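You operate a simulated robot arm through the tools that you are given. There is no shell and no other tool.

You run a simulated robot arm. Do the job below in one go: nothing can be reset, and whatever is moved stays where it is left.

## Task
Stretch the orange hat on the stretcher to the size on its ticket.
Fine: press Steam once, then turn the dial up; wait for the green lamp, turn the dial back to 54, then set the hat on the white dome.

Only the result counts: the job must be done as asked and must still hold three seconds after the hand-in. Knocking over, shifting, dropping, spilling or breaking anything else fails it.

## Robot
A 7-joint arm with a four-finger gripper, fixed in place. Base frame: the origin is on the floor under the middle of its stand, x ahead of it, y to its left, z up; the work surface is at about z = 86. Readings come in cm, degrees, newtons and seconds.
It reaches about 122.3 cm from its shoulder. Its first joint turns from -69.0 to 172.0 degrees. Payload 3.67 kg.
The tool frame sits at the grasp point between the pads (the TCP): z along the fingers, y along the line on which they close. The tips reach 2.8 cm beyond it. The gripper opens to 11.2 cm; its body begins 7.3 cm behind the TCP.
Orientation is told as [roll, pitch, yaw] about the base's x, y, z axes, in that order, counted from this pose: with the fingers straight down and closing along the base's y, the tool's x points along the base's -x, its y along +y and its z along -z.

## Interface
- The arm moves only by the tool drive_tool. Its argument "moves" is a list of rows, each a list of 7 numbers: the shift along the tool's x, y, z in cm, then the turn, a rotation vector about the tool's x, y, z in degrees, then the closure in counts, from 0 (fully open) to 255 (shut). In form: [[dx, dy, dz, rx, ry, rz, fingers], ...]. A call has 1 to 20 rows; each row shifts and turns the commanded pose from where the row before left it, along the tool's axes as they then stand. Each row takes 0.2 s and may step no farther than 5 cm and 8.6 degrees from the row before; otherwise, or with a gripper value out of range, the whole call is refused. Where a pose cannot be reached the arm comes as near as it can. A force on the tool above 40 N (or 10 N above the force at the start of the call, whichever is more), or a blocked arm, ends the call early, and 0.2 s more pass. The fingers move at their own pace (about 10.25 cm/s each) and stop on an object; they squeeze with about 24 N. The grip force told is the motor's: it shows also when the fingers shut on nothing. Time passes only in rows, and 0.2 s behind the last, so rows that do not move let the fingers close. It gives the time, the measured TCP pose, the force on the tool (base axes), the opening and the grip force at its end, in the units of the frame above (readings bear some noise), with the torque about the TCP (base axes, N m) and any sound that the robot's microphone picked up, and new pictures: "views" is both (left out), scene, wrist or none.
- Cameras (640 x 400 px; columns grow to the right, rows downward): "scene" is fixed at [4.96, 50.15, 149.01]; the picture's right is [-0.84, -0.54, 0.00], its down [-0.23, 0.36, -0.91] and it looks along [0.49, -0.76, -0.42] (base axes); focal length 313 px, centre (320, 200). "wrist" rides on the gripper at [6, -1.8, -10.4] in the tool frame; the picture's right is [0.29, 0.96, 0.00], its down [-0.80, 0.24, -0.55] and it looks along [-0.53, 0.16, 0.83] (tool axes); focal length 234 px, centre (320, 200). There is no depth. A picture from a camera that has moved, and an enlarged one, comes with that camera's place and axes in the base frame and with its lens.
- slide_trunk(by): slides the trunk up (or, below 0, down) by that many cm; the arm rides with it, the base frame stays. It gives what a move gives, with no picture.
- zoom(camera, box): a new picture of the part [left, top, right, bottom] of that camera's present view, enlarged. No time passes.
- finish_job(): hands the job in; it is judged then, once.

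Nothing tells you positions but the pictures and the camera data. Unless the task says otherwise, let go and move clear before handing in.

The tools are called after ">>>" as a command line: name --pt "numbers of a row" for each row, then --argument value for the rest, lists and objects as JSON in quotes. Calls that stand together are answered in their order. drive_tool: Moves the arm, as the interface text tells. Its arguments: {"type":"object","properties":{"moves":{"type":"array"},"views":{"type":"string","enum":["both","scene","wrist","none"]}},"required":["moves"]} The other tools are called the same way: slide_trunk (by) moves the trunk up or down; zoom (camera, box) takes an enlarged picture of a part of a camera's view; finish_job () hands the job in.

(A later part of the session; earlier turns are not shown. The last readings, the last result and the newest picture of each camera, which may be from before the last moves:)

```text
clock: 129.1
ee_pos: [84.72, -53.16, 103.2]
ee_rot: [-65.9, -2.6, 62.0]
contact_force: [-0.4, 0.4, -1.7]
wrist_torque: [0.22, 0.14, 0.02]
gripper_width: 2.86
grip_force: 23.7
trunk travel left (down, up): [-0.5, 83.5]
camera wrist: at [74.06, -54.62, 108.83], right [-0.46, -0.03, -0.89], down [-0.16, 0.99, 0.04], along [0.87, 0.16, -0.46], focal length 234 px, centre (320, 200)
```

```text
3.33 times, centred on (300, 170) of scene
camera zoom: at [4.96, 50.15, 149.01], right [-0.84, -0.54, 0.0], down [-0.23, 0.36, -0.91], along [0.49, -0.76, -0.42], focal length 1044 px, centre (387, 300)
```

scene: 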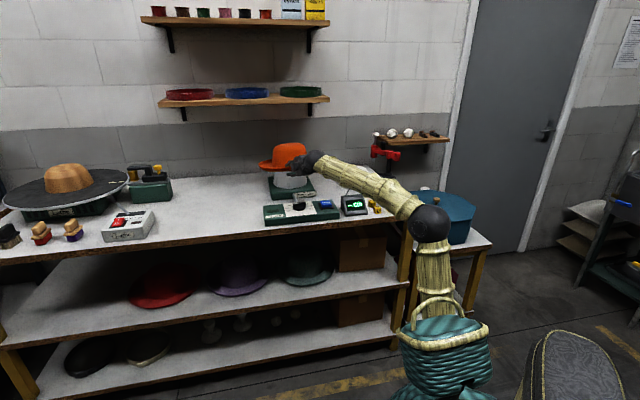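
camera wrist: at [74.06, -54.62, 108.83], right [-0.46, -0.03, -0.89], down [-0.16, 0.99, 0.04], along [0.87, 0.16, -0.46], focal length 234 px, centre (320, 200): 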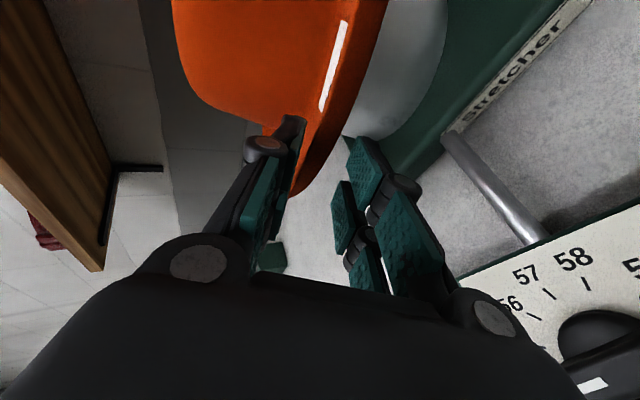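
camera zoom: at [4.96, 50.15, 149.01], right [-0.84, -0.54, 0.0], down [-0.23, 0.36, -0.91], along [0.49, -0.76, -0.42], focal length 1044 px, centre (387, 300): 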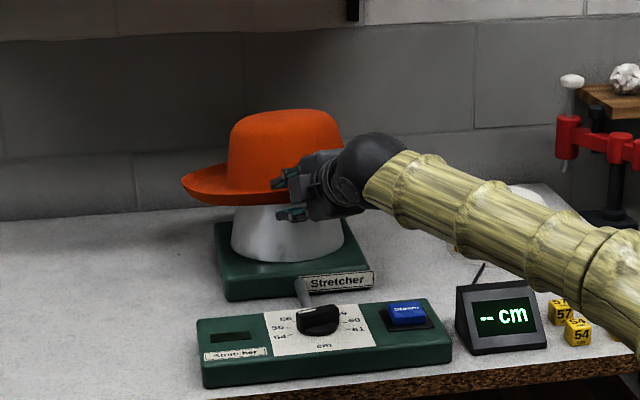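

No contact yet; the dome is entering the hat. Continuing down 5 cm.

>>> drive_tool --pt "0.05 0.91 0.41 0 0 0 255" --pt "0.05 0.91 0.41 0 0 0 255" --pt "0.05 0.91 0.41 0 0 0 255" --pt "0.05 0.91 0.41 0 0 0 255" --pt "0.05 0.91 0.41 0 0 0 255" --views "both"

>>> zoom --camera "scene" --box '[220, 130, 380, 230]'

```text
clock: 130.3
ee_pos: [84.82, -53.13, 98.28]
ee_rot: [-65.9, -2.6, 62.0]
contact_force: [-0.2, 1.9, -0.9]
wrist_torque: [0.16, 0.15, 0.1]
gripper_width: 2.83
grip_force: 24.2
trunk travel left (down, up): [-0.5, 83.5]
camera wrist: at [74.11, -54.65, 104.01], right [-0.46, -0.03, -0.89], down [-0.16, 0.99, 0.04], along [0.87, 0.16, -0.46], focal length 234 px, centre (320, 200)
```

scene: 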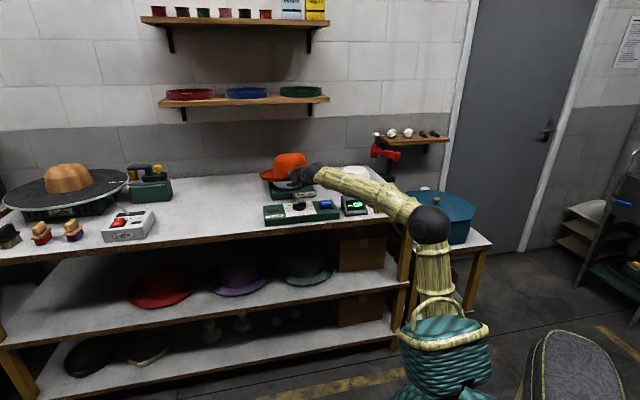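
wrist: 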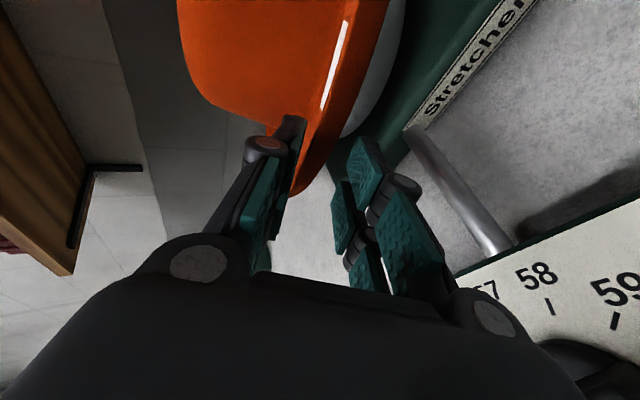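

```text
4.00 times, centred on (300, 180) of scene
camera zoom: at [4.96, 50.15, 149.01], right [-0.84, -0.54, 0.0], down [-0.23, 0.36, -0.91], along [0.49, -0.76, -0.42], focal length 1253 px, centre (400, 280)
```

zoom: 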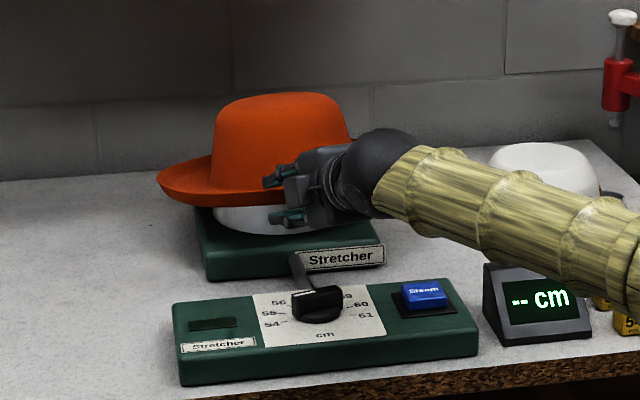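

Continuing down gently in half-centimetre steps, watching for the dome taking the weight.

>>> drive_tool --pt "0.025 0.455 0.205 0 0 0 255" --pt "0.025 0.455 0.205 0 0 0 255" --pt "0.025 0.455 0.205 0 0 0 255" --pt "0.025 0.455 0.205 0 0 0 255" --views "none"

>>> drive_tool --pt "0.025 0.455 0.205 0 0 0 255" --pt "0.025 0.455 0.205 0 0 0 255" --views "both"

>>> zoom --camera "scene" --box '[220, 130, 380, 230]'

```text
clock: 131.3
ee_pos: [84.58, -53.18, 96.46]
ee_rot: [-65.9, -2.6, 61.9]
contact_force: [1.2, -1.8, 2.5]
wrist_torque: [-0.14, -0.41, -0.07]
gripper_width: 2.81
grip_force: 23.5
trunk travel left (down, up): [-0.5, 83.5]
```

```text
clock: 131.9
ee_pos: [84.76, -52.97, 95.42]
ee_rot: [-65.9, -2.6, 62.0]
contact_force: [-9.1, 8.0, 4.4]
wrist_torque: [-0.05, 0.11, -0.21]
gripper_width: 0.62
grip_force: 23.9
trunk travel left (down, up): [-0.5, 83.5]
camera wrist: at [74.04, -54.39, 101.17], right [-0.46, -0.04, -0.89], down [-0.16, 0.99, 0.04], along [0.87, 0.16, -0.46], focal length 234 px, centre (320, 200)
```

scene: 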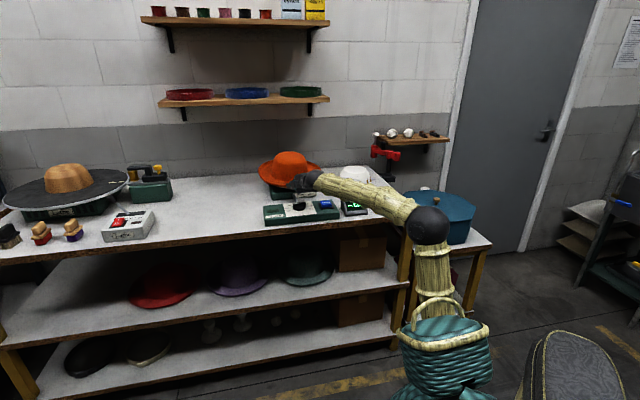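
wrist: 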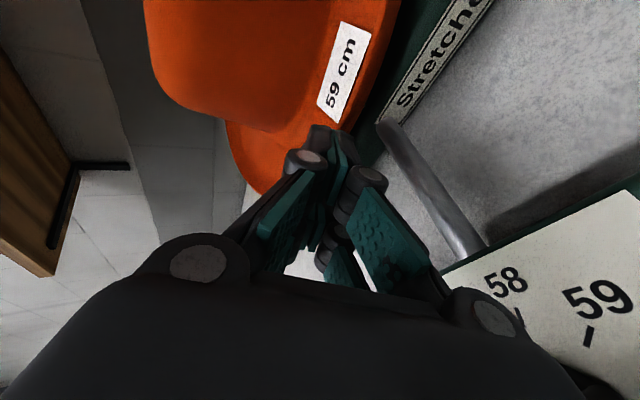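

```text
4.00 times, centred on (300, 180) of scene
camera zoom: at [4.96, 50.15, 149.01], right [-0.84, -0.54, 0.0], down [-0.23, 0.36, -0.91], along [0.49, -0.76, -0.42], focal length 1253 px, centre (400, 280)
```

zoom: 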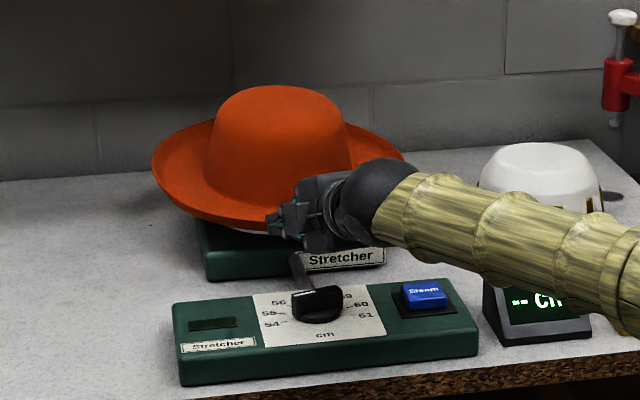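

The hat has settled onto the dome and slipped out of the fingers. I'll back the hand straight away from the rim and check how the hat sits.

>>> drive_tool --pt "0 0 -0.7 0 0 0 255" --pt "0 -0.2 -1.5 0 0 0 255" --pt "0 -0.5 -2.5 0 0 0 255" --pt "0 -1 -3 0 0 0 255" --pt "0 -1 -3 0 0 0 255" --pt "0 -2 -4 0 0 0 255" --views "both"

>>> zoom --camera "scene" --box '[220, 130, 380, 230]'

```text
clock: 133.3
ee_pos: [74.31, -48.19, 105.68]
ee_rot: [-65.9, -2.6, 61.9]
contact_force: [1.0, -0.7, -0.5]
wrist_torque: [0.07, -0.03, 0.03]
gripper_width: 0.01
grip_force: 24.1
trunk travel left (down, up): [-0.5, 83.5]
camera wrist: at [63.67, -49.62, 111.22], right [-0.46, -0.03, -0.89], down [-0.16, 0.99, 0.04], along [0.87, 0.16, -0.46], focal length 234 px, centre (320, 200)
```

scene: 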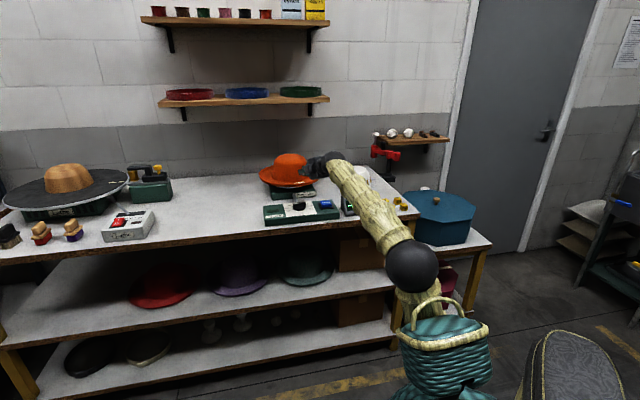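
wrist: 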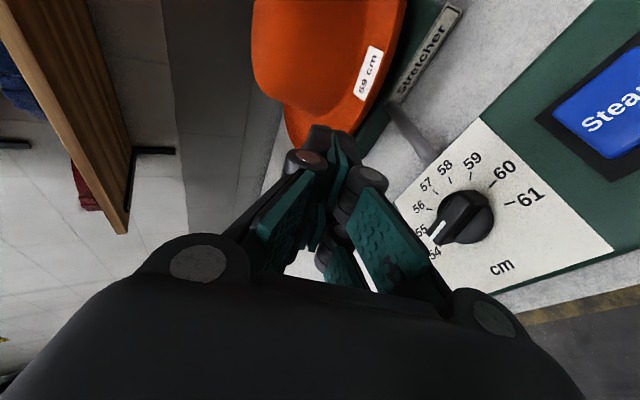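

```text
4.00 times, centred on (300, 180) of scene
camera zoom: at [4.96, 50.15, 149.01], right [-0.84, -0.54, 0.0], down [-0.23, 0.36, -0.91], along [0.49, -0.76, -0.42], focal length 1253 px, centre (400, 280)
```

zoom: 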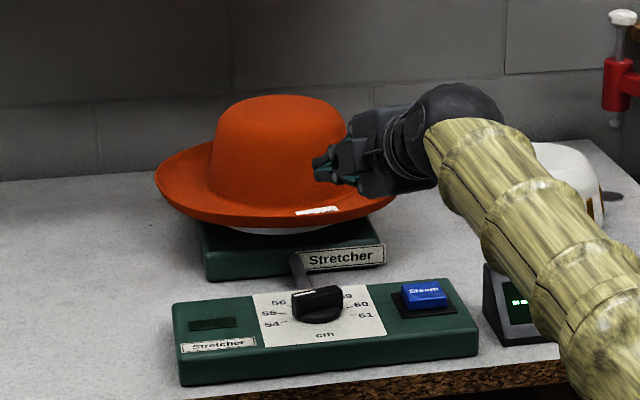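

The hat rests on the dome. I'll check the dial hasn't been disturbed and how well the hat is seated.

>>> zoom --camera "wrist" --box '[380, 120, 580, 300]'

>>> zoom --camera "scene" --box '[255, 175, 345, 235]'

>>> zoom --camera "wrist" --box '[230, 0, 480, 160]'

```text
2.22 times, centred on (480, 210) of wrist
camera zoom: at [63.67, -49.62, 111.22], right [-0.46, -0.03, -0.89], down [-0.16, 0.99, 0.04], along [0.87, 0.16, -0.46], focal length 520 px, centre (-36, 178)
```

zoom: 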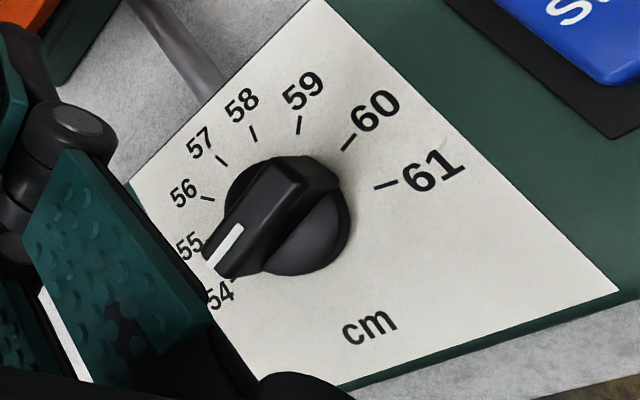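

```text
6.67 times, centred on (300, 205) of scene
camera zoom: at [4.96, 50.15, 149.01], right [-0.84, -0.54, 0.0], down [-0.23, 0.36, -0.91], along [0.49, -0.76, -0.42], focal length 2088 px, centre (453, 167)
```

zoom: 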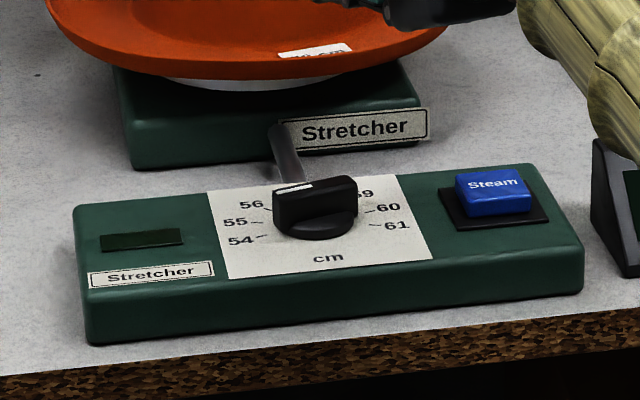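

```text
2.50 times, centred on (355, 80) of wrist
camera zoom: at [63.67, -49.62, 111.22], right [-0.46, -0.03, -0.89], down [-0.16, 0.99, 0.04], along [0.87, 0.16, -0.46], focal length 585 px, centre (232, 500)
```

zoom: 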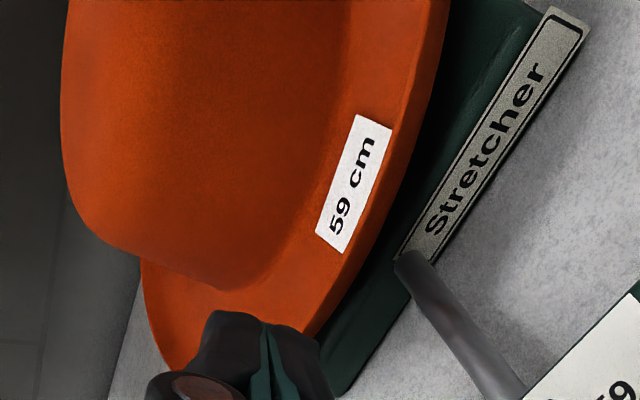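

The dial still reads 54 and the hat sits on the dome. I'll raise the trunk and point the fingers down to inspect from above.

>>> slide_trunk --by 40

>>> drive_tool --pt "0 0 0 -8.2 0 0 255" --pt "0 0 0 -8.2 0 0 255" --pt "0 0 0 -8.2 0 0 255" --pt "0 0 0 -8.2 0 0 255" --pt "0 0 0 -8.2 0 0 255" --pt "0 0 0 -8.2 0 0 255" --pt "0 0 0 -8.2 0 0 255" --pt "0 0 0 -8.2 0 0 255" --views "both"

```text
clock: 137.1
ee_pos: [74.52, -48.08, 145.54]
ee_rot: [-66.0, -2.6, 62.0]
contact_force: [0.0, 0.2, -0.6]
wrist_torque: [-0.02, 0.0, -0.02]
gripper_width: 0.0
grip_force: 24.2
trunk travel left (down, up): [-40.5, 43.5]
```

```text
clock: 138.9
ee_pos: [74.05, -47.97, 145.77]
ee_rot: [-8.6, -2.6, 61.9]
contact_force: [-1.1, 0.9, 0.7]
wrist_torque: [-0.06, -0.08, 0.0]
gripper_width: 0.0
grip_force: 24.3
out of reach, approached as far as the arm can: row 8
trunk travel left (down, up): [-40.5, 43.5]
camera wrist: at [71.17, -53.88, 156.08], right [-0.97, 0.2, -0.16], down [0.08, 0.83, 0.55], along [0.24, 0.52, -0.82], focal length 234 px, centre (320, 200)
```

scene: 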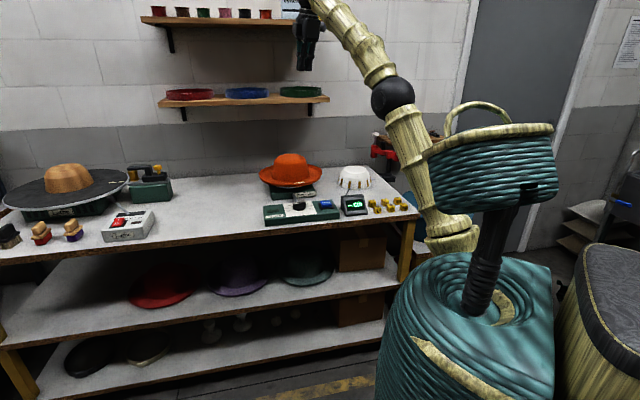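
wrist: 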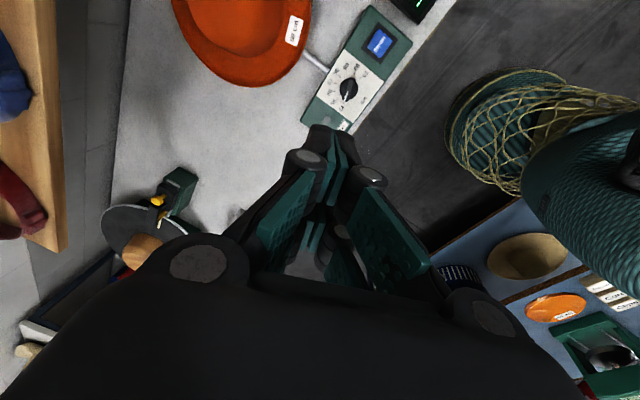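

Now the hat is fully visible from the scene camera; zooming to judge how it sits.

>>> zoom --camera "scene" --box '[245, 140, 345, 225]'

>>> zoom --camera "wrist" --box '[160, 0, 440, 150]'

```text
4.71 times, centred on (295, 182) of scene
camera zoom: at [4.96, 50.15, 149.01], right [-0.84, -0.54, 0.0], down [-0.23, 0.36, -0.91], along [0.49, -0.76, -0.42], focal length 1474 px, centre (438, 282)
```

zoom: 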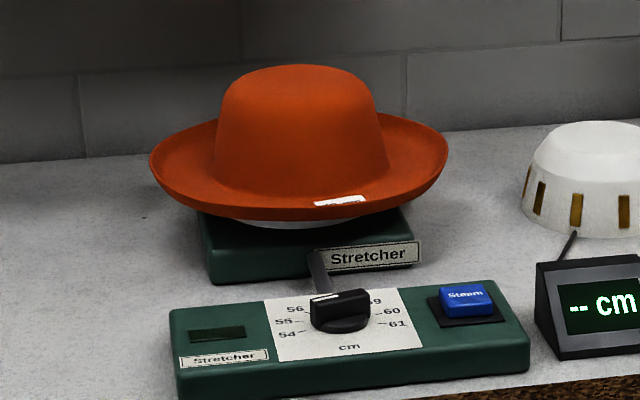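

```text
2.29 times, centred on (300, 75) of wrist
camera zoom: at [71.17, -53.88, 156.08], right [-0.97, 0.2, -0.16], down [0.08, 0.83, 0.55], along [0.24, 0.52, -0.82], focal length 535 px, centre (366, 486)
```

zoom: 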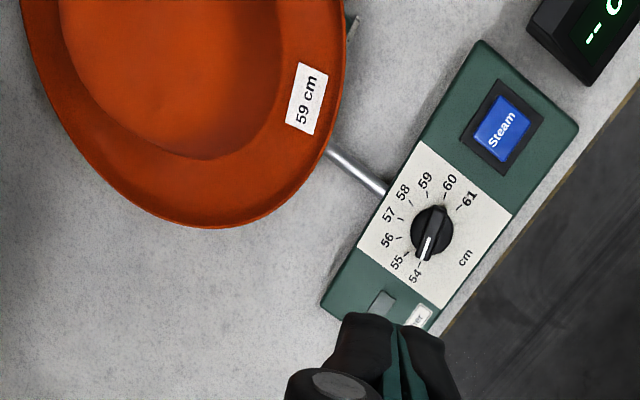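

The hat sits level and centred on the stretcher. Now I'll come down over the control panel with fingers straight down, aligned to the dial's handle, for a close look.

>>> drive_tool --pt "0.3 0.1 4.6 0 0 0 255" --pt "0.3 0.1 4.6 0 0 0 255" --pt "0.3 0.1 4.6 -4 0 0 255" --pt "0.3 0.1 4.6 -4 0 0 255" --pt "0.3 0.1 4.6 -0.6 2.6 4.5 255" --pt "0.3 0.1 4.6 0 0 0 255" --pt "0.3 0.1 4.6 0 0 0 255" --views "both"

>>> zoom --camera "wrist" --box '[200, 0, 460, 200]'

```text
clock: 140.5
ee_pos: [75.68, -49.73, 113.33]
ee_rot: [0.2, -0.1, 57.4]
contact_force: [-0.3, -0.1, -0.3]
wrist_torque: [0.01, 0.01, -0.02]
gripper_width: 0.02
grip_force: 24.1
trunk travel left (down, up): [-40.5, 43.5]
camera wrist: at [73.92, -55.88, 123.81], right [-0.96, 0.27, 0.0], down [0.23, 0.8, 0.56], along [0.15, 0.54, -0.83], focal length 234 px, centre (320, 200)
```

scene: 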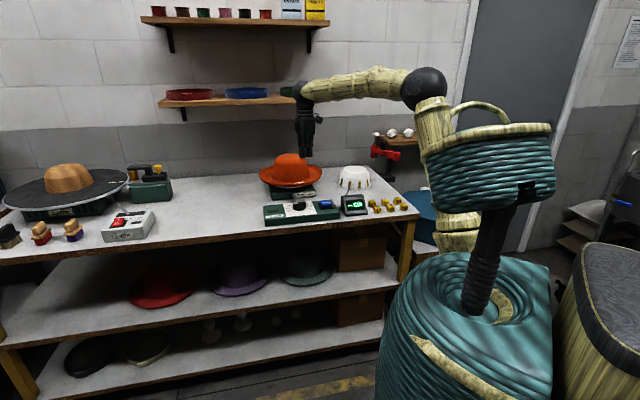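
wrist: 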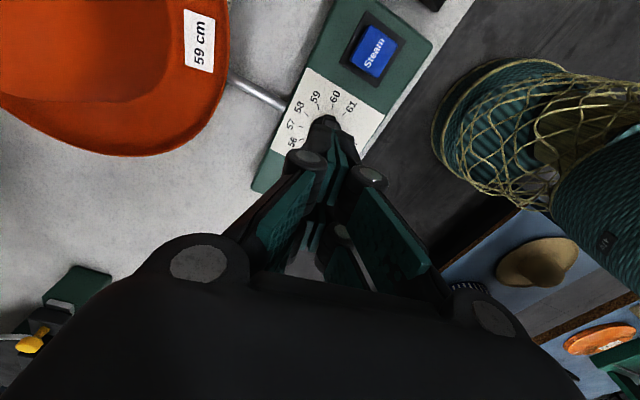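

```text
2.00 times, centred on (330, 100) of wrist
camera zoom: at [73.92, -55.88, 123.81], right [-0.96, 0.27, 0.0], down [0.23, 0.8, 0.56], along [0.15, 0.54, -0.83], focal length 468 px, centre (300, 400)
```

zoom: 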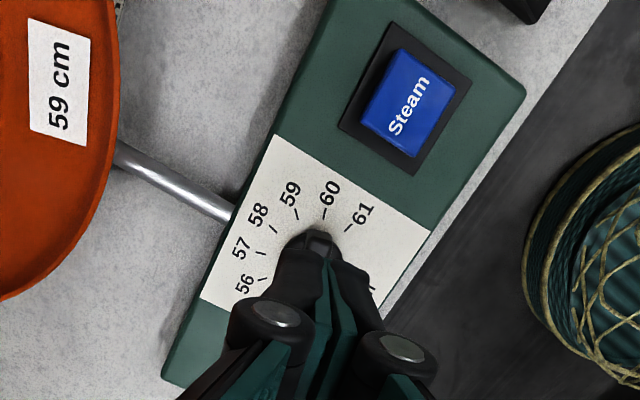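

The fingers are exactly vertical over the panel. Steam is at about (68.05, -53.5) and the dial centre at (76.1, -45.1). Moving over Steam and descending to just above it.

>>> drive_tool --pt "3.65 2.2 0 0 0 0 255" --pt "3.65 2.2 0 0 0 0 255" --pt "0 0 4.5 0 0 0 255" --pt "0 0 4.5 0 0 0 255" --pt "0 0 4.5 0 0 0 255" --pt "0 0 3 0 0 0 255" --views "both"

>>> zoom --camera "wrist" --box '[220, 40, 480, 240]'

>>> zoom --camera "scene" --box '[255, 165, 355, 235]'

```text
clock: 141.9
ee_pos: [67.62, -53.84, 96.93]
ee_rot: [0.2, 0.0, 57.4]
contact_force: [-0.2, -0.3, -0.5]
wrist_torque: [0.04, -0.02, -0.01]
gripper_width: 0.01
grip_force: 24.0
trunk travel left (down, up): [-40.5, 43.5]
camera wrist: at [65.96, -59.93, 107.28], right [-0.96, 0.27, 0.0], down [0.23, 0.8, 0.56], along [0.15, 0.54, -0.83], focal length 234 px, centre (320, 200)
```

scene: 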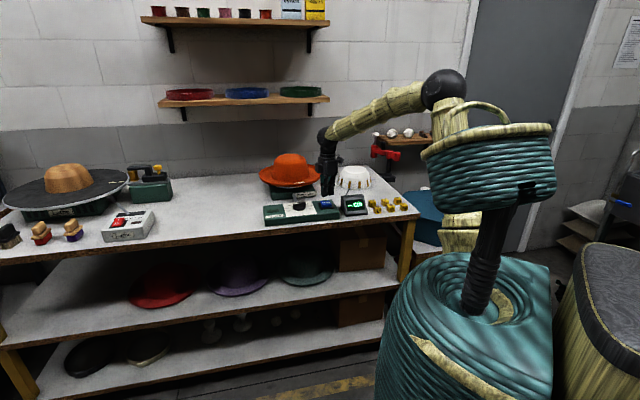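
wrist: 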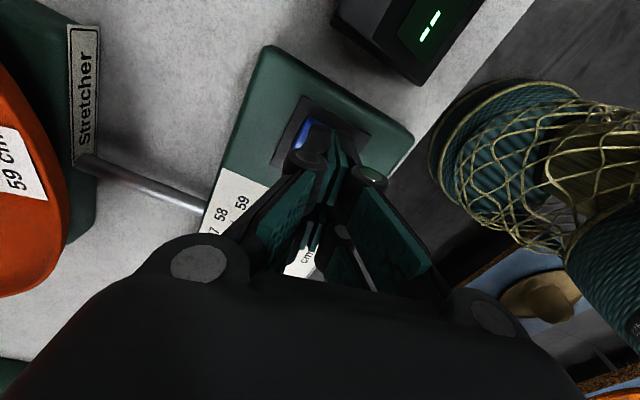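

```text
2.00 times, centred on (350, 140) of wrist
camera zoom: at [65.96, -59.93, 107.28], right [-0.96, 0.27, 0.0], down [0.23, 0.8, 0.56], along [0.15, 0.54, -0.83], focal length 468 px, centre (260, 320)
```

zoom: 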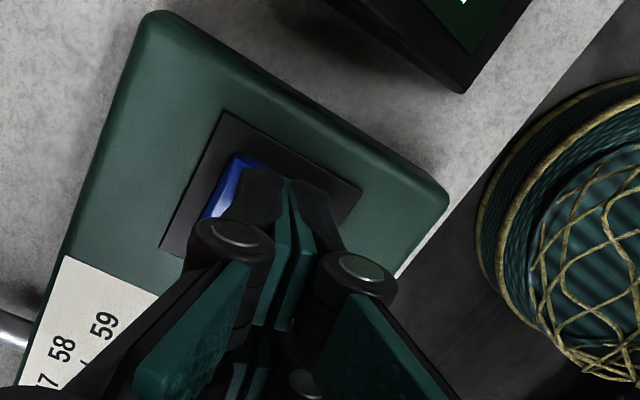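

```text
5.71 times, centred on (305, 200) of scene
camera zoom: at [4.96, 50.15, 149.01], right [-0.84, -0.54, 0.0], down [-0.23, 0.36, -0.91], along [0.49, -0.76, -0.42], focal length 1790 px, centre (406, 200)
```

zoom: 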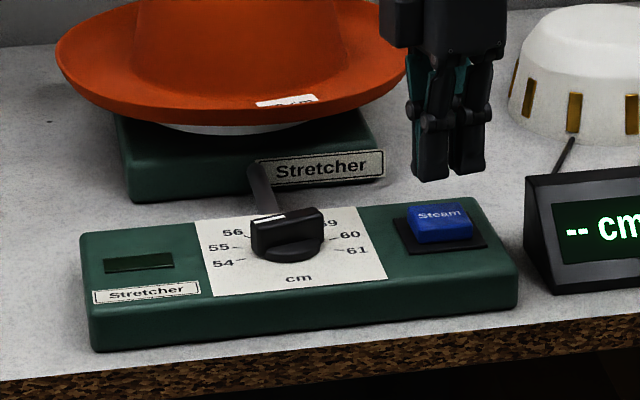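

The tips are above the button's rear half; shifting about 0.6 cm toward its middle, then lowering to press.

>>> drive_tool --pt "-0.5 0.35 0 0 0 0 255" --pt "0 0 0.8 0 0 0 255" --pt "0 0 0.5 0 0 0 255" --views "none"

>>> drive_tool --pt "0 0 0.3 0 0 0 255" --pt "0 0 0.3 0 0 0 255" --views "none"

```text
clock: 142.7
ee_pos: [67.82, -53.08, 95.52]
ee_rot: [0.2, 0.0, 57.4]
contact_force: [-0.2, 0.0, -0.4]
wrist_torque: [0.02, 0.01, 0.02]
gripper_width: 0.03
grip_force: 23.9
trunk travel left (down, up): [-40.5, 43.5]
```

```text
clock: 143.3
ee_pos: [67.75, -53.08, 95.09]
ee_rot: [0.2, -0.1, 57.4]
contact_force: [-0.1, -0.3, -1.0]
wrist_torque: [-0.02, 0.0, -0.02]
gripper_width: 0.0
grip_force: 24.1
trunk travel left (down, up): [-40.5, 43.5]
```

>>> drive_tool --pt "0 0 0.3 0 0 0 255" --pt "0 0 0.3 0 0 0 255" --views "none"

```text
clock: 143.9
ee_pos: [67.64, -52.98, 94.35]
ee_rot: [0.3, 0.0, 57.4]
contact_force: [-0.3, 0.4, -0.1]
wrist_torque: [-0.01, -0.01, 0.01]
gripper_width: 0.02
grip_force: 24.3
trunk travel left (down, up): [-40.5, 43.5]
```

>>> drive_tool --pt "0 0 0.3 0 0 0 255" --pt "0 0 0.3 0 0 0 255" --views "scene"

>>> zoom --camera "scene" --box '[290, 180, 350, 225]'

```text
clock: 144.5
ee_pos: [67.66, -52.94, 93.84]
ee_rot: [0.2, 0.0, 57.4]
contact_force: [-0.6, 0.4, -0.5]
wrist_torque: [0.01, 0.04, -0.02]
gripper_width: 0.0
grip_force: 23.8
trunk travel left (down, up): [-40.5, 43.5]
```

scene: 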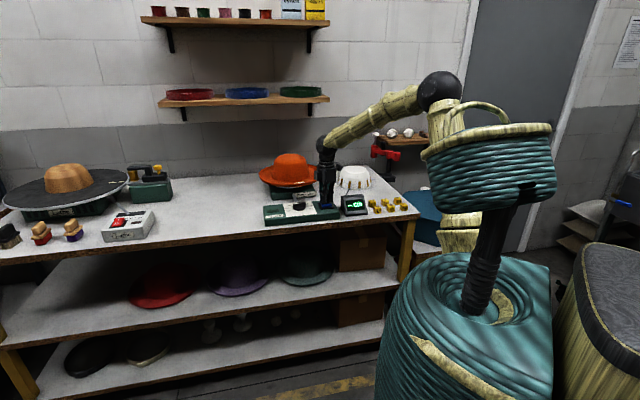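

```text
8.89 times, centred on (320, 202) of scene
camera zoom: at [4.96, 50.15, 149.01], right [-0.84, -0.54, 0.0], down [-0.23, 0.36, -0.91], along [0.49, -0.76, -0.42], focal length 2785 px, centre (320, 178)
```

zoom: 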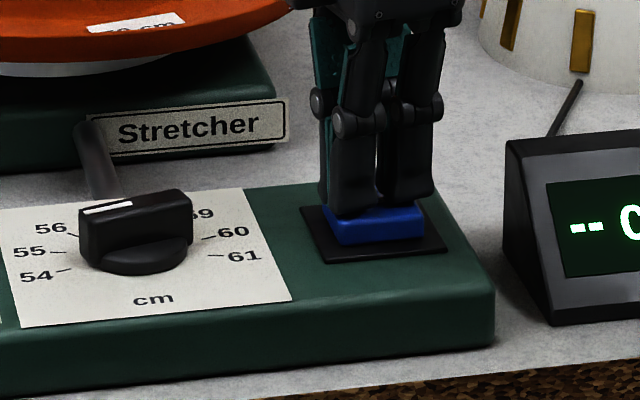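

Tips are almost on the button. Pressing down now.

>>> drive_tool --pt "0 0 0.3 0 0 0 255" --pt "0 0 0.3 0 0 0 255" --views "none"

```text
clock: 145.1
ee_pos: [67.72, -52.91, 93.31]
ee_rot: [0.2, 0.1, 57.4]
contact_force: [0.9, -1.0, 1.9]
wrist_torque: [-0.03, -0.06, -0.03]
gripper_width: 0.58
grip_force: 36.1
trunk travel left (down, up): [-40.5, 43.5]
heard: click
```

A click was heard — Steam is pressed. Lifting off and moving over the dial with the fingers opening.

>>> drive_tool --pt "0 0 -3 0 0 0 255" --pt "0 0 -3 0 0 0 200" --pt "-3.7 -0.95 0 0 0 0 150" --pt "-3.7 -0.95 0 0 0 0 150" --pt "-3.7 -0.95 0 0 0 0 150" --views "both"

>>> zoom --camera "wrist" --box '[220, 60, 460, 260]'

>>> zoom --camera "scene" --box '[255, 165, 345, 235]'

```text
clock: 146.3
ee_pos: [76.21, -45.19, 99.33]
ee_rot: [0.2, 0.0, 57.4]
contact_force: [-0.7, 0.0, -1.1]
wrist_torque: [0.0, 0.05, 0.0]
gripper_width: 4.64
grip_force: 0.1
trunk travel left (down, up): [-40.5, 43.5]
camera wrist: at [74.52, -51.27, 109.65], right [-0.96, 0.27, 0.0], down [0.23, 0.8, 0.55], along [0.15, 0.53, -0.83], focal length 234 px, centre (320, 200)
```

scene: 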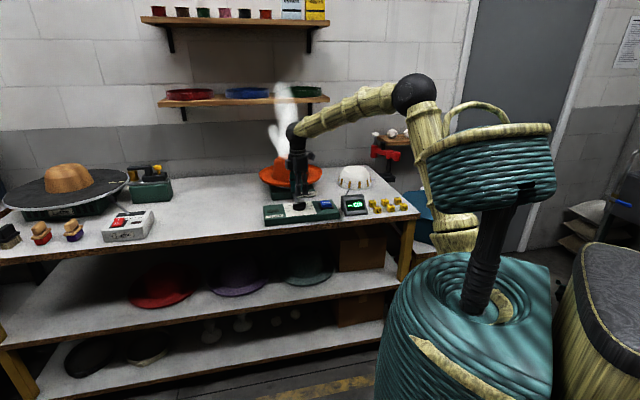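
wrist: 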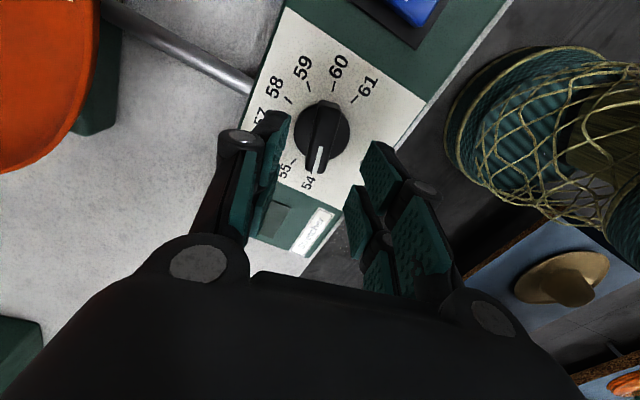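

```text
2.00 times, centred on (340, 160) of wrist
camera zoom: at [74.52, -51.27, 109.65], right [-0.96, 0.27, 0.0], down [0.23, 0.8, 0.55], along [0.15, 0.53, -0.83], focal length 468 px, centre (280, 280)
```

zoom: 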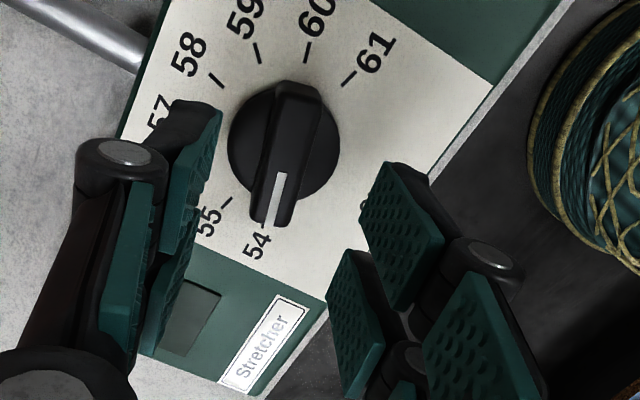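

```text
5.71 times, centred on (300, 200) of scene
camera zoom: at [4.96, 50.15, 149.01], right [-0.84, -0.54, 0.0], down [-0.23, 0.36, -0.91], along [0.49, -0.76, -0.42], focal length 1790 px, centre (434, 200)
```

zoom: 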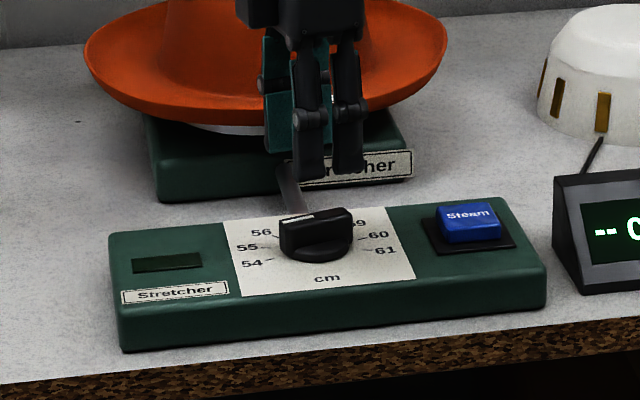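

Steam is rising from the hat. The dial handle is centred between the fingers and aligned; lowering around it and gripping.

>>> drive_tool --pt "0.1 0.05 2.7 0 0 0 150" --pt "0 0 2 0 0 0 150" --pt "0 0 0.9 0 0 0 150" --pt "0 0 0 0 0 0 200" --pt "0 0 0 0 0 0 235" --pt "0 0 0 0 0 0 255" --pt "0 0 0 0 0 0 255" --views "both"

>>> zoom --camera "wrist" --box '[220, 60, 460, 260]'

>>> zoom --camera "scene" --box '[265, 175, 335, 225]'

```text
clock: 147.9
ee_pos: [75.92, -45.21, 93.77]
ee_rot: [0.2, 0.0, 57.5]
contact_force: [-5.0, 4.3, -3.3]
wrist_torque: [-0.04, 0.25, 0.01]
gripper_width: 1.8
grip_force: 45.8
trunk travel left (down, up): [-40.5, 43.5]
camera wrist: at [74.21, -51.38, 104.01], right [-0.96, 0.27, 0.0], down [0.23, 0.8, 0.56], along [0.15, 0.54, -0.83], focal length 234 px, centre (320, 200)
```

scene: 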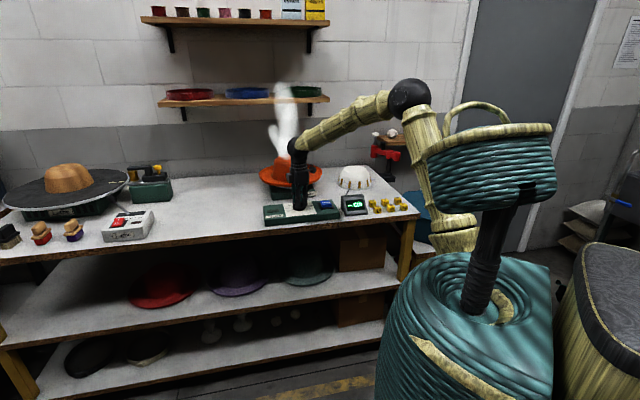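
wrist: 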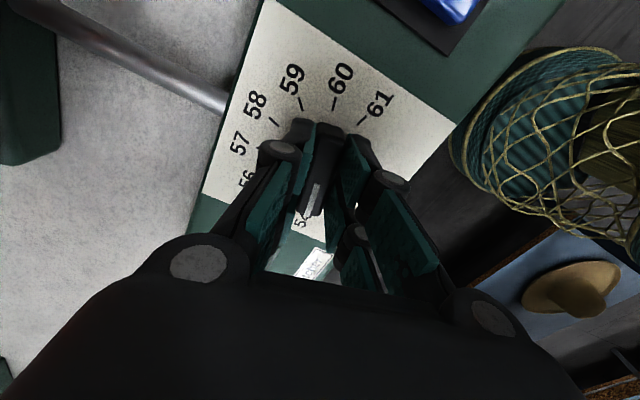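

```text
2.00 times, centred on (340, 160) of wrist
camera zoom: at [74.21, -51.38, 104.01], right [-0.96, 0.27, 0.0], down [0.23, 0.8, 0.56], along [0.15, 0.54, -0.83], focal length 468 px, centre (280, 280)
```

zoom: 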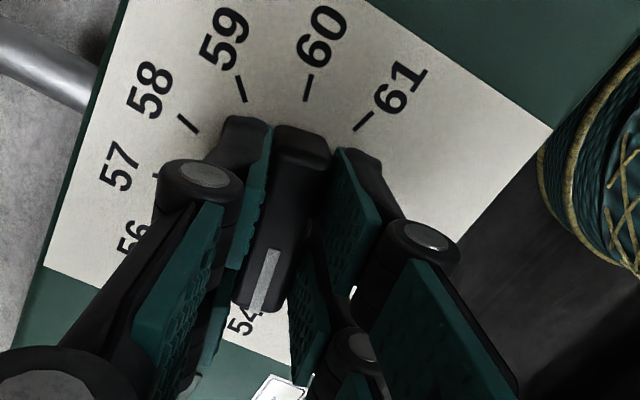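

```text
8.00 times, centred on (300, 200) of scene
camera zoom: at [4.96, 50.15, 149.01], right [-0.84, -0.54, 0.0], down [-0.23, 0.36, -0.91], along [0.49, -0.76, -0.42], focal length 2506 px, centre (480, 200)
```

zoom: 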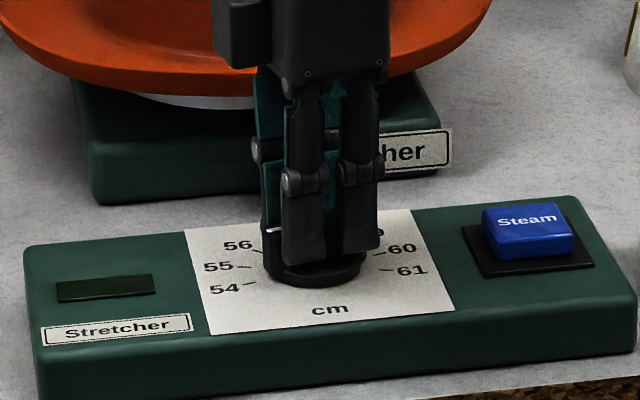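

The dial is gripped. Turning clockwise: first 50°.

>>> drive_tool --pt "0 0 0 0 0 8.33 255" --pt "0 0 0 0 0 8.33 255" --pt "0 0 0 0 0 8.33 255" --pt "0 0 0 0 0 8.33 255" --pt "0 0 0 0 0 8.33 255" --pt "0 0 0 0 0 8.33 255" --views "both"

```text
clock: 149.3
ee_pos: [75.72, -44.96, 93.65]
ee_rot: [0.2, 0.2, 7.3]
contact_force: [-25.3, 20.6, -17.3]
wrist_torque: [0.23, 0.62, 0.07]
gripper_width: 1.8
grip_force: 45.5
trunk travel left (down, up): [-40.5, 43.5]
camera wrist: at [70.11, -47.69, 104.06], right [-0.41, 0.91, 0.0], down [0.76, 0.34, 0.55], along [0.5, 0.23, -0.83], focal length 234 px, centre (320, 200)
```

scene: 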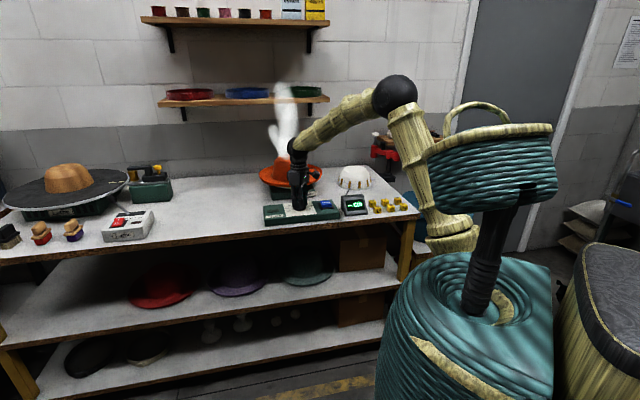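
wrist: 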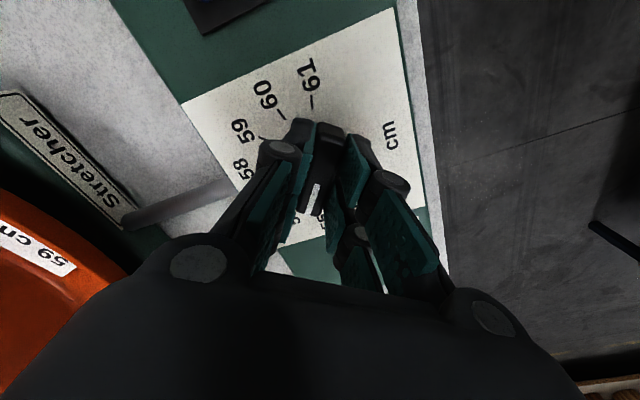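

The dial turns but the sideways force has built up to about 33 N because my centre is slightly off; shifting a few millimetres to relieve it.

>>> drive_tool --pt "0.12 0.12 0.05 0 0 0 255" --pt "0.12 0.12 0.05 0 0 0 255" --views "none"

```text
clock: 149.9
ee_pos: [75.74, -45.13, 93.65]
ee_rot: [0.1, 0.1, 7.3]
contact_force: [-2.6, 5.2, -9.5]
wrist_torque: [-0.11, 1.34, 0.0]
gripper_width: 1.8
grip_force: 45.7
trunk travel left (down, up): [-40.5, 43.5]
```

>>> drive_tool --pt "0 0 0.03 0 0 8.33 255" --pt "0 0 0.03 0 0 8.33 255" --pt "0 0 0.03 0 0 8.33 255" --views "none"

```text
clock: 150.7
ee_pos: [75.78, -44.91, 93.63]
ee_rot: [0.1, 0.0, -17.6]
contact_force: [15.1, 1.8, 6.9]
wrist_torque: [0.06, 0.44, 0.03]
gripper_width: 1.81
grip_force: 44.8
trunk travel left (down, up): [-40.5, 43.5]
```

>>> drive_tool --pt "-0.1 0.05 -0.04 0 0 4 255" --pt "0 0 0 0 0 8.33 255" --pt "0 0 0 0 0 8.33 255" --views "both"

>>> zoom --camera "wrist" --box '[220, 60, 460, 260]'

```text
clock: 151.5
ee_pos: [75.76, -44.77, 93.58]
ee_rot: [0.0, 0.0, -38.3]
contact_force: [10.7, 9.6, 11.4]
wrist_torque: [-0.1, -0.36, 0.03]
gripper_width: 1.81
grip_force: 45.0
trunk travel left (down, up): [-40.5, 43.5]
camera wrist: at [70.02, -42.6, 104.05], right [0.37, 0.93, 0.0], down [0.78, -0.31, 0.55], along [0.51, -0.2, -0.83], focal length 234 px, centre (320, 200)
```

scene: 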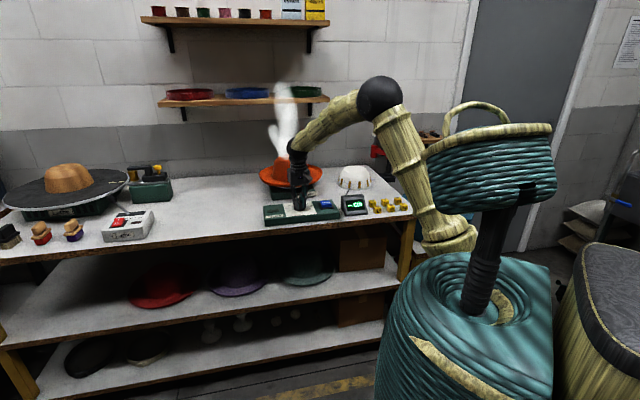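
wrist: 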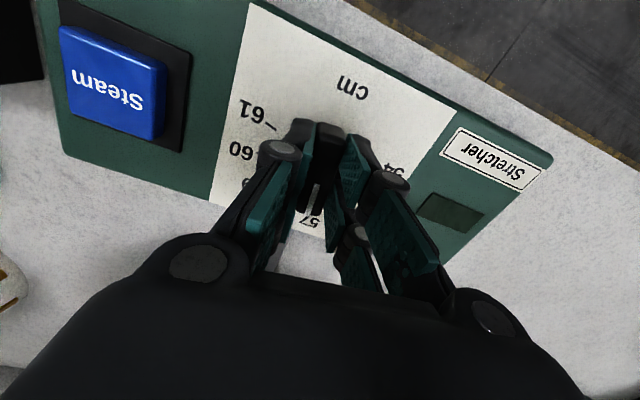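

```text
2.00 times, centred on (340, 160) of wrist
camera zoom: at [70.02, -42.6, 104.05], right [0.37, 0.93, 0.0], down [0.78, -0.31, 0.55], along [0.51, -0.2, -0.83], focal length 468 px, centre (280, 280)
```

zoom: 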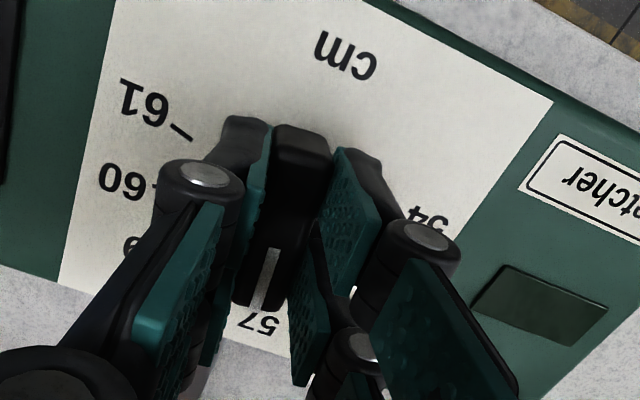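

The dial is passing 57. Relieving a little and continuing toward 59.

>>> drive_tool --pt "-0.02 0.1 -0.08 0 0 4 255" --pt "0 0 0 0 0 8.33 255" --pt "0 0 0 0 0 8.33 255" --views "none"

```text
clock: 152.3
ee_pos: [75.88, -44.73, 93.67]
ee_rot: [-0.1, 0.1, -59.0]
contact_force: [10.0, 11.6, 3.0]
wrist_torque: [0.66, 0.33, 0.02]
gripper_width: 1.8
grip_force: 45.0
trunk travel left (down, up): [-40.5, 43.5]
```

>>> drive_tool --pt "0.04 0.1 -0.03 0 0 4 255" --pt "0 0 0 0 0 8.33 255" --pt "0 0 0 0 0 8.33 255" --views "both"

>>> zoom --camera "wrist" --box '[220, 60, 460, 260]'

>>> zoom --camera "scene" --box '[255, 165, 355, 235]'

```text
clock: 153.1
ee_pos: [76.0, -44.74, 93.63]
ee_rot: [-0.2, 0.2, -79.6]
contact_force: [8.5, 13.6, 0.3]
wrist_torque: [0.81, 0.13, 0.02]
gripper_width: 1.79
grip_force: 45.0
trunk travel left (down, up): [-40.5, 43.5]
camera wrist: at [73.18, -39.22, 104.06], right [0.89, 0.46, 0.0], down [0.38, -0.74, 0.55], along [0.25, -0.49, -0.83], focal length 234 px, centre (320, 200)
```

scene: 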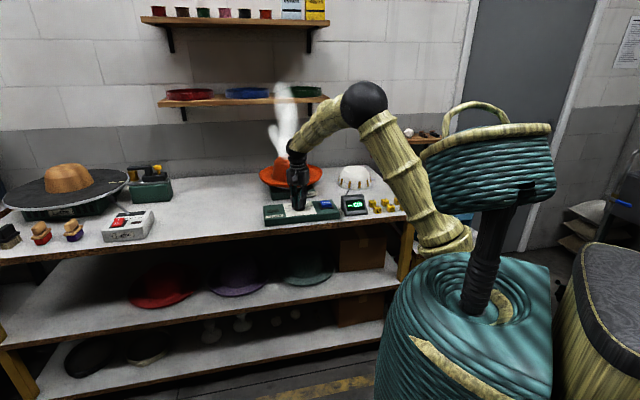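
wrist: 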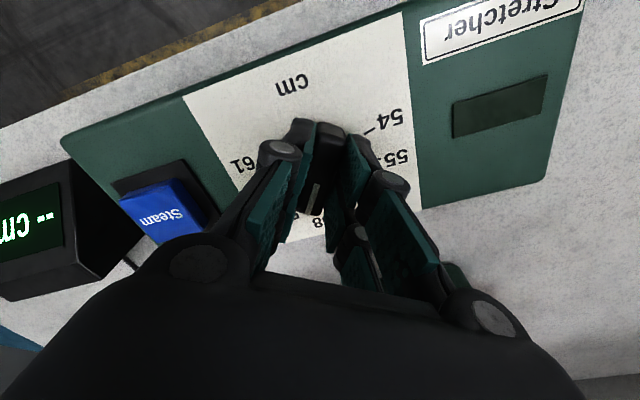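

```text
2.00 times, centred on (340, 160) of wrist
camera zoom: at [73.18, -39.22, 104.06], right [0.89, 0.46, 0.0], down [0.38, -0.74, 0.55], along [0.25, -0.49, -0.83], focal length 468 px, centre (280, 280)
```

zoom: 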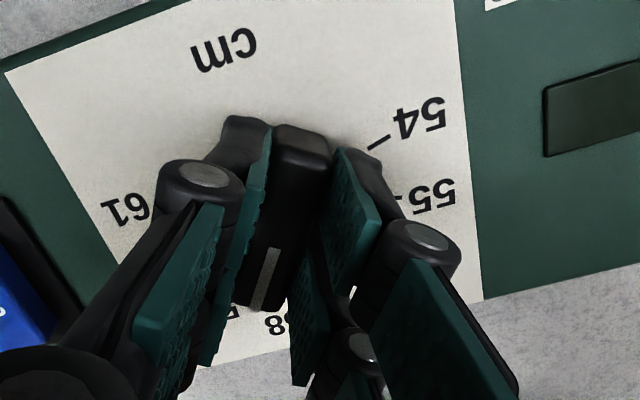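

```text
5.71 times, centred on (305, 200) of scene
camera zoom: at [4.96, 50.15, 149.01], right [-0.84, -0.54, 0.0], down [-0.23, 0.36, -0.91], along [0.49, -0.76, -0.42], focal length 1790 px, centre (406, 200)
```

zoom: 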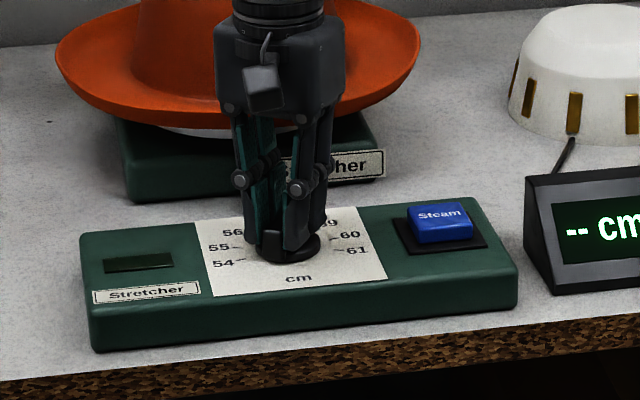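

Just past 58½. Last 13° to 59.

>>> drive_tool --pt "0.1 0.06 0 0 0 6.5 255" --pt "0 0 0 0 0 6.45 255" --pt "0 0 0 0 0 0 255" --views "both"

>>> zoom --camera "wrist" --box '[220, 60, 460, 260]'

```text
clock: 153.9
ee_pos: [76.03, -44.7, 93.57]
ee_rot: [-0.2, 0.0, -92.6]
contact_force: [17.4, 3.4, 7.1]
wrist_torque: [0.41, -0.62, 0.02]
gripper_width: 1.8
grip_force: 45.3
trunk travel left (down, up): [-40.5, 43.5]
camera wrist: at [74.55, -38.71, 104.04], right [0.97, 0.24, 0.0], down [0.2, -0.81, 0.55], along [0.13, -0.54, -0.83], focal length 234 px, centre (320, 200)
```

scene: 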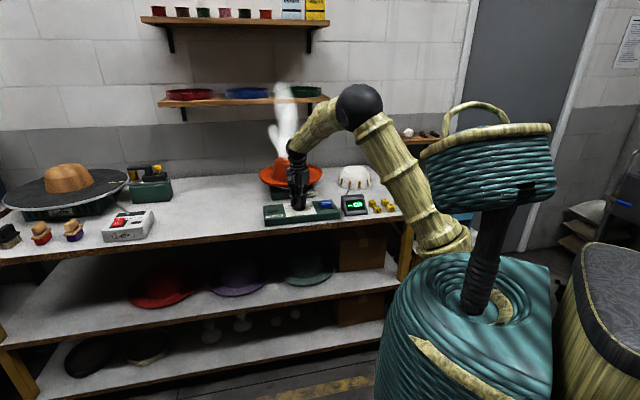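
wrist: 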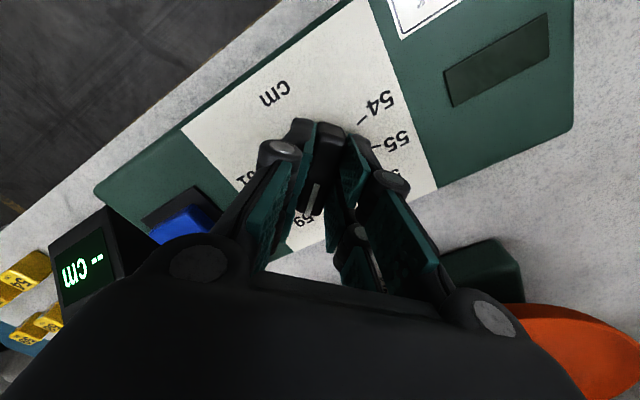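

```text
2.00 times, centred on (340, 160) of wrist
camera zoom: at [74.55, -38.71, 104.04], right [0.97, 0.24, 0.0], down [0.2, -0.81, 0.55], along [0.13, -0.54, -0.83], focal length 468 px, centre (280, 280)
```

zoom: 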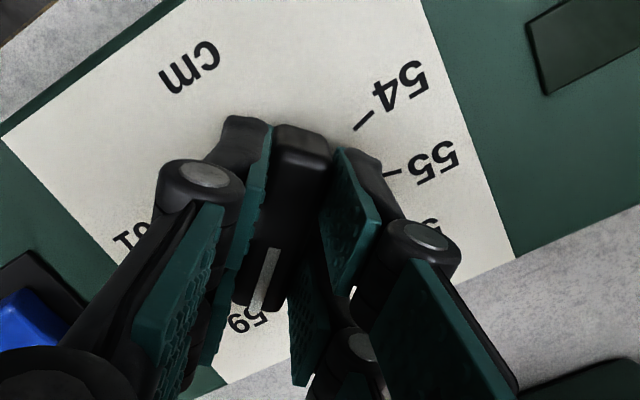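

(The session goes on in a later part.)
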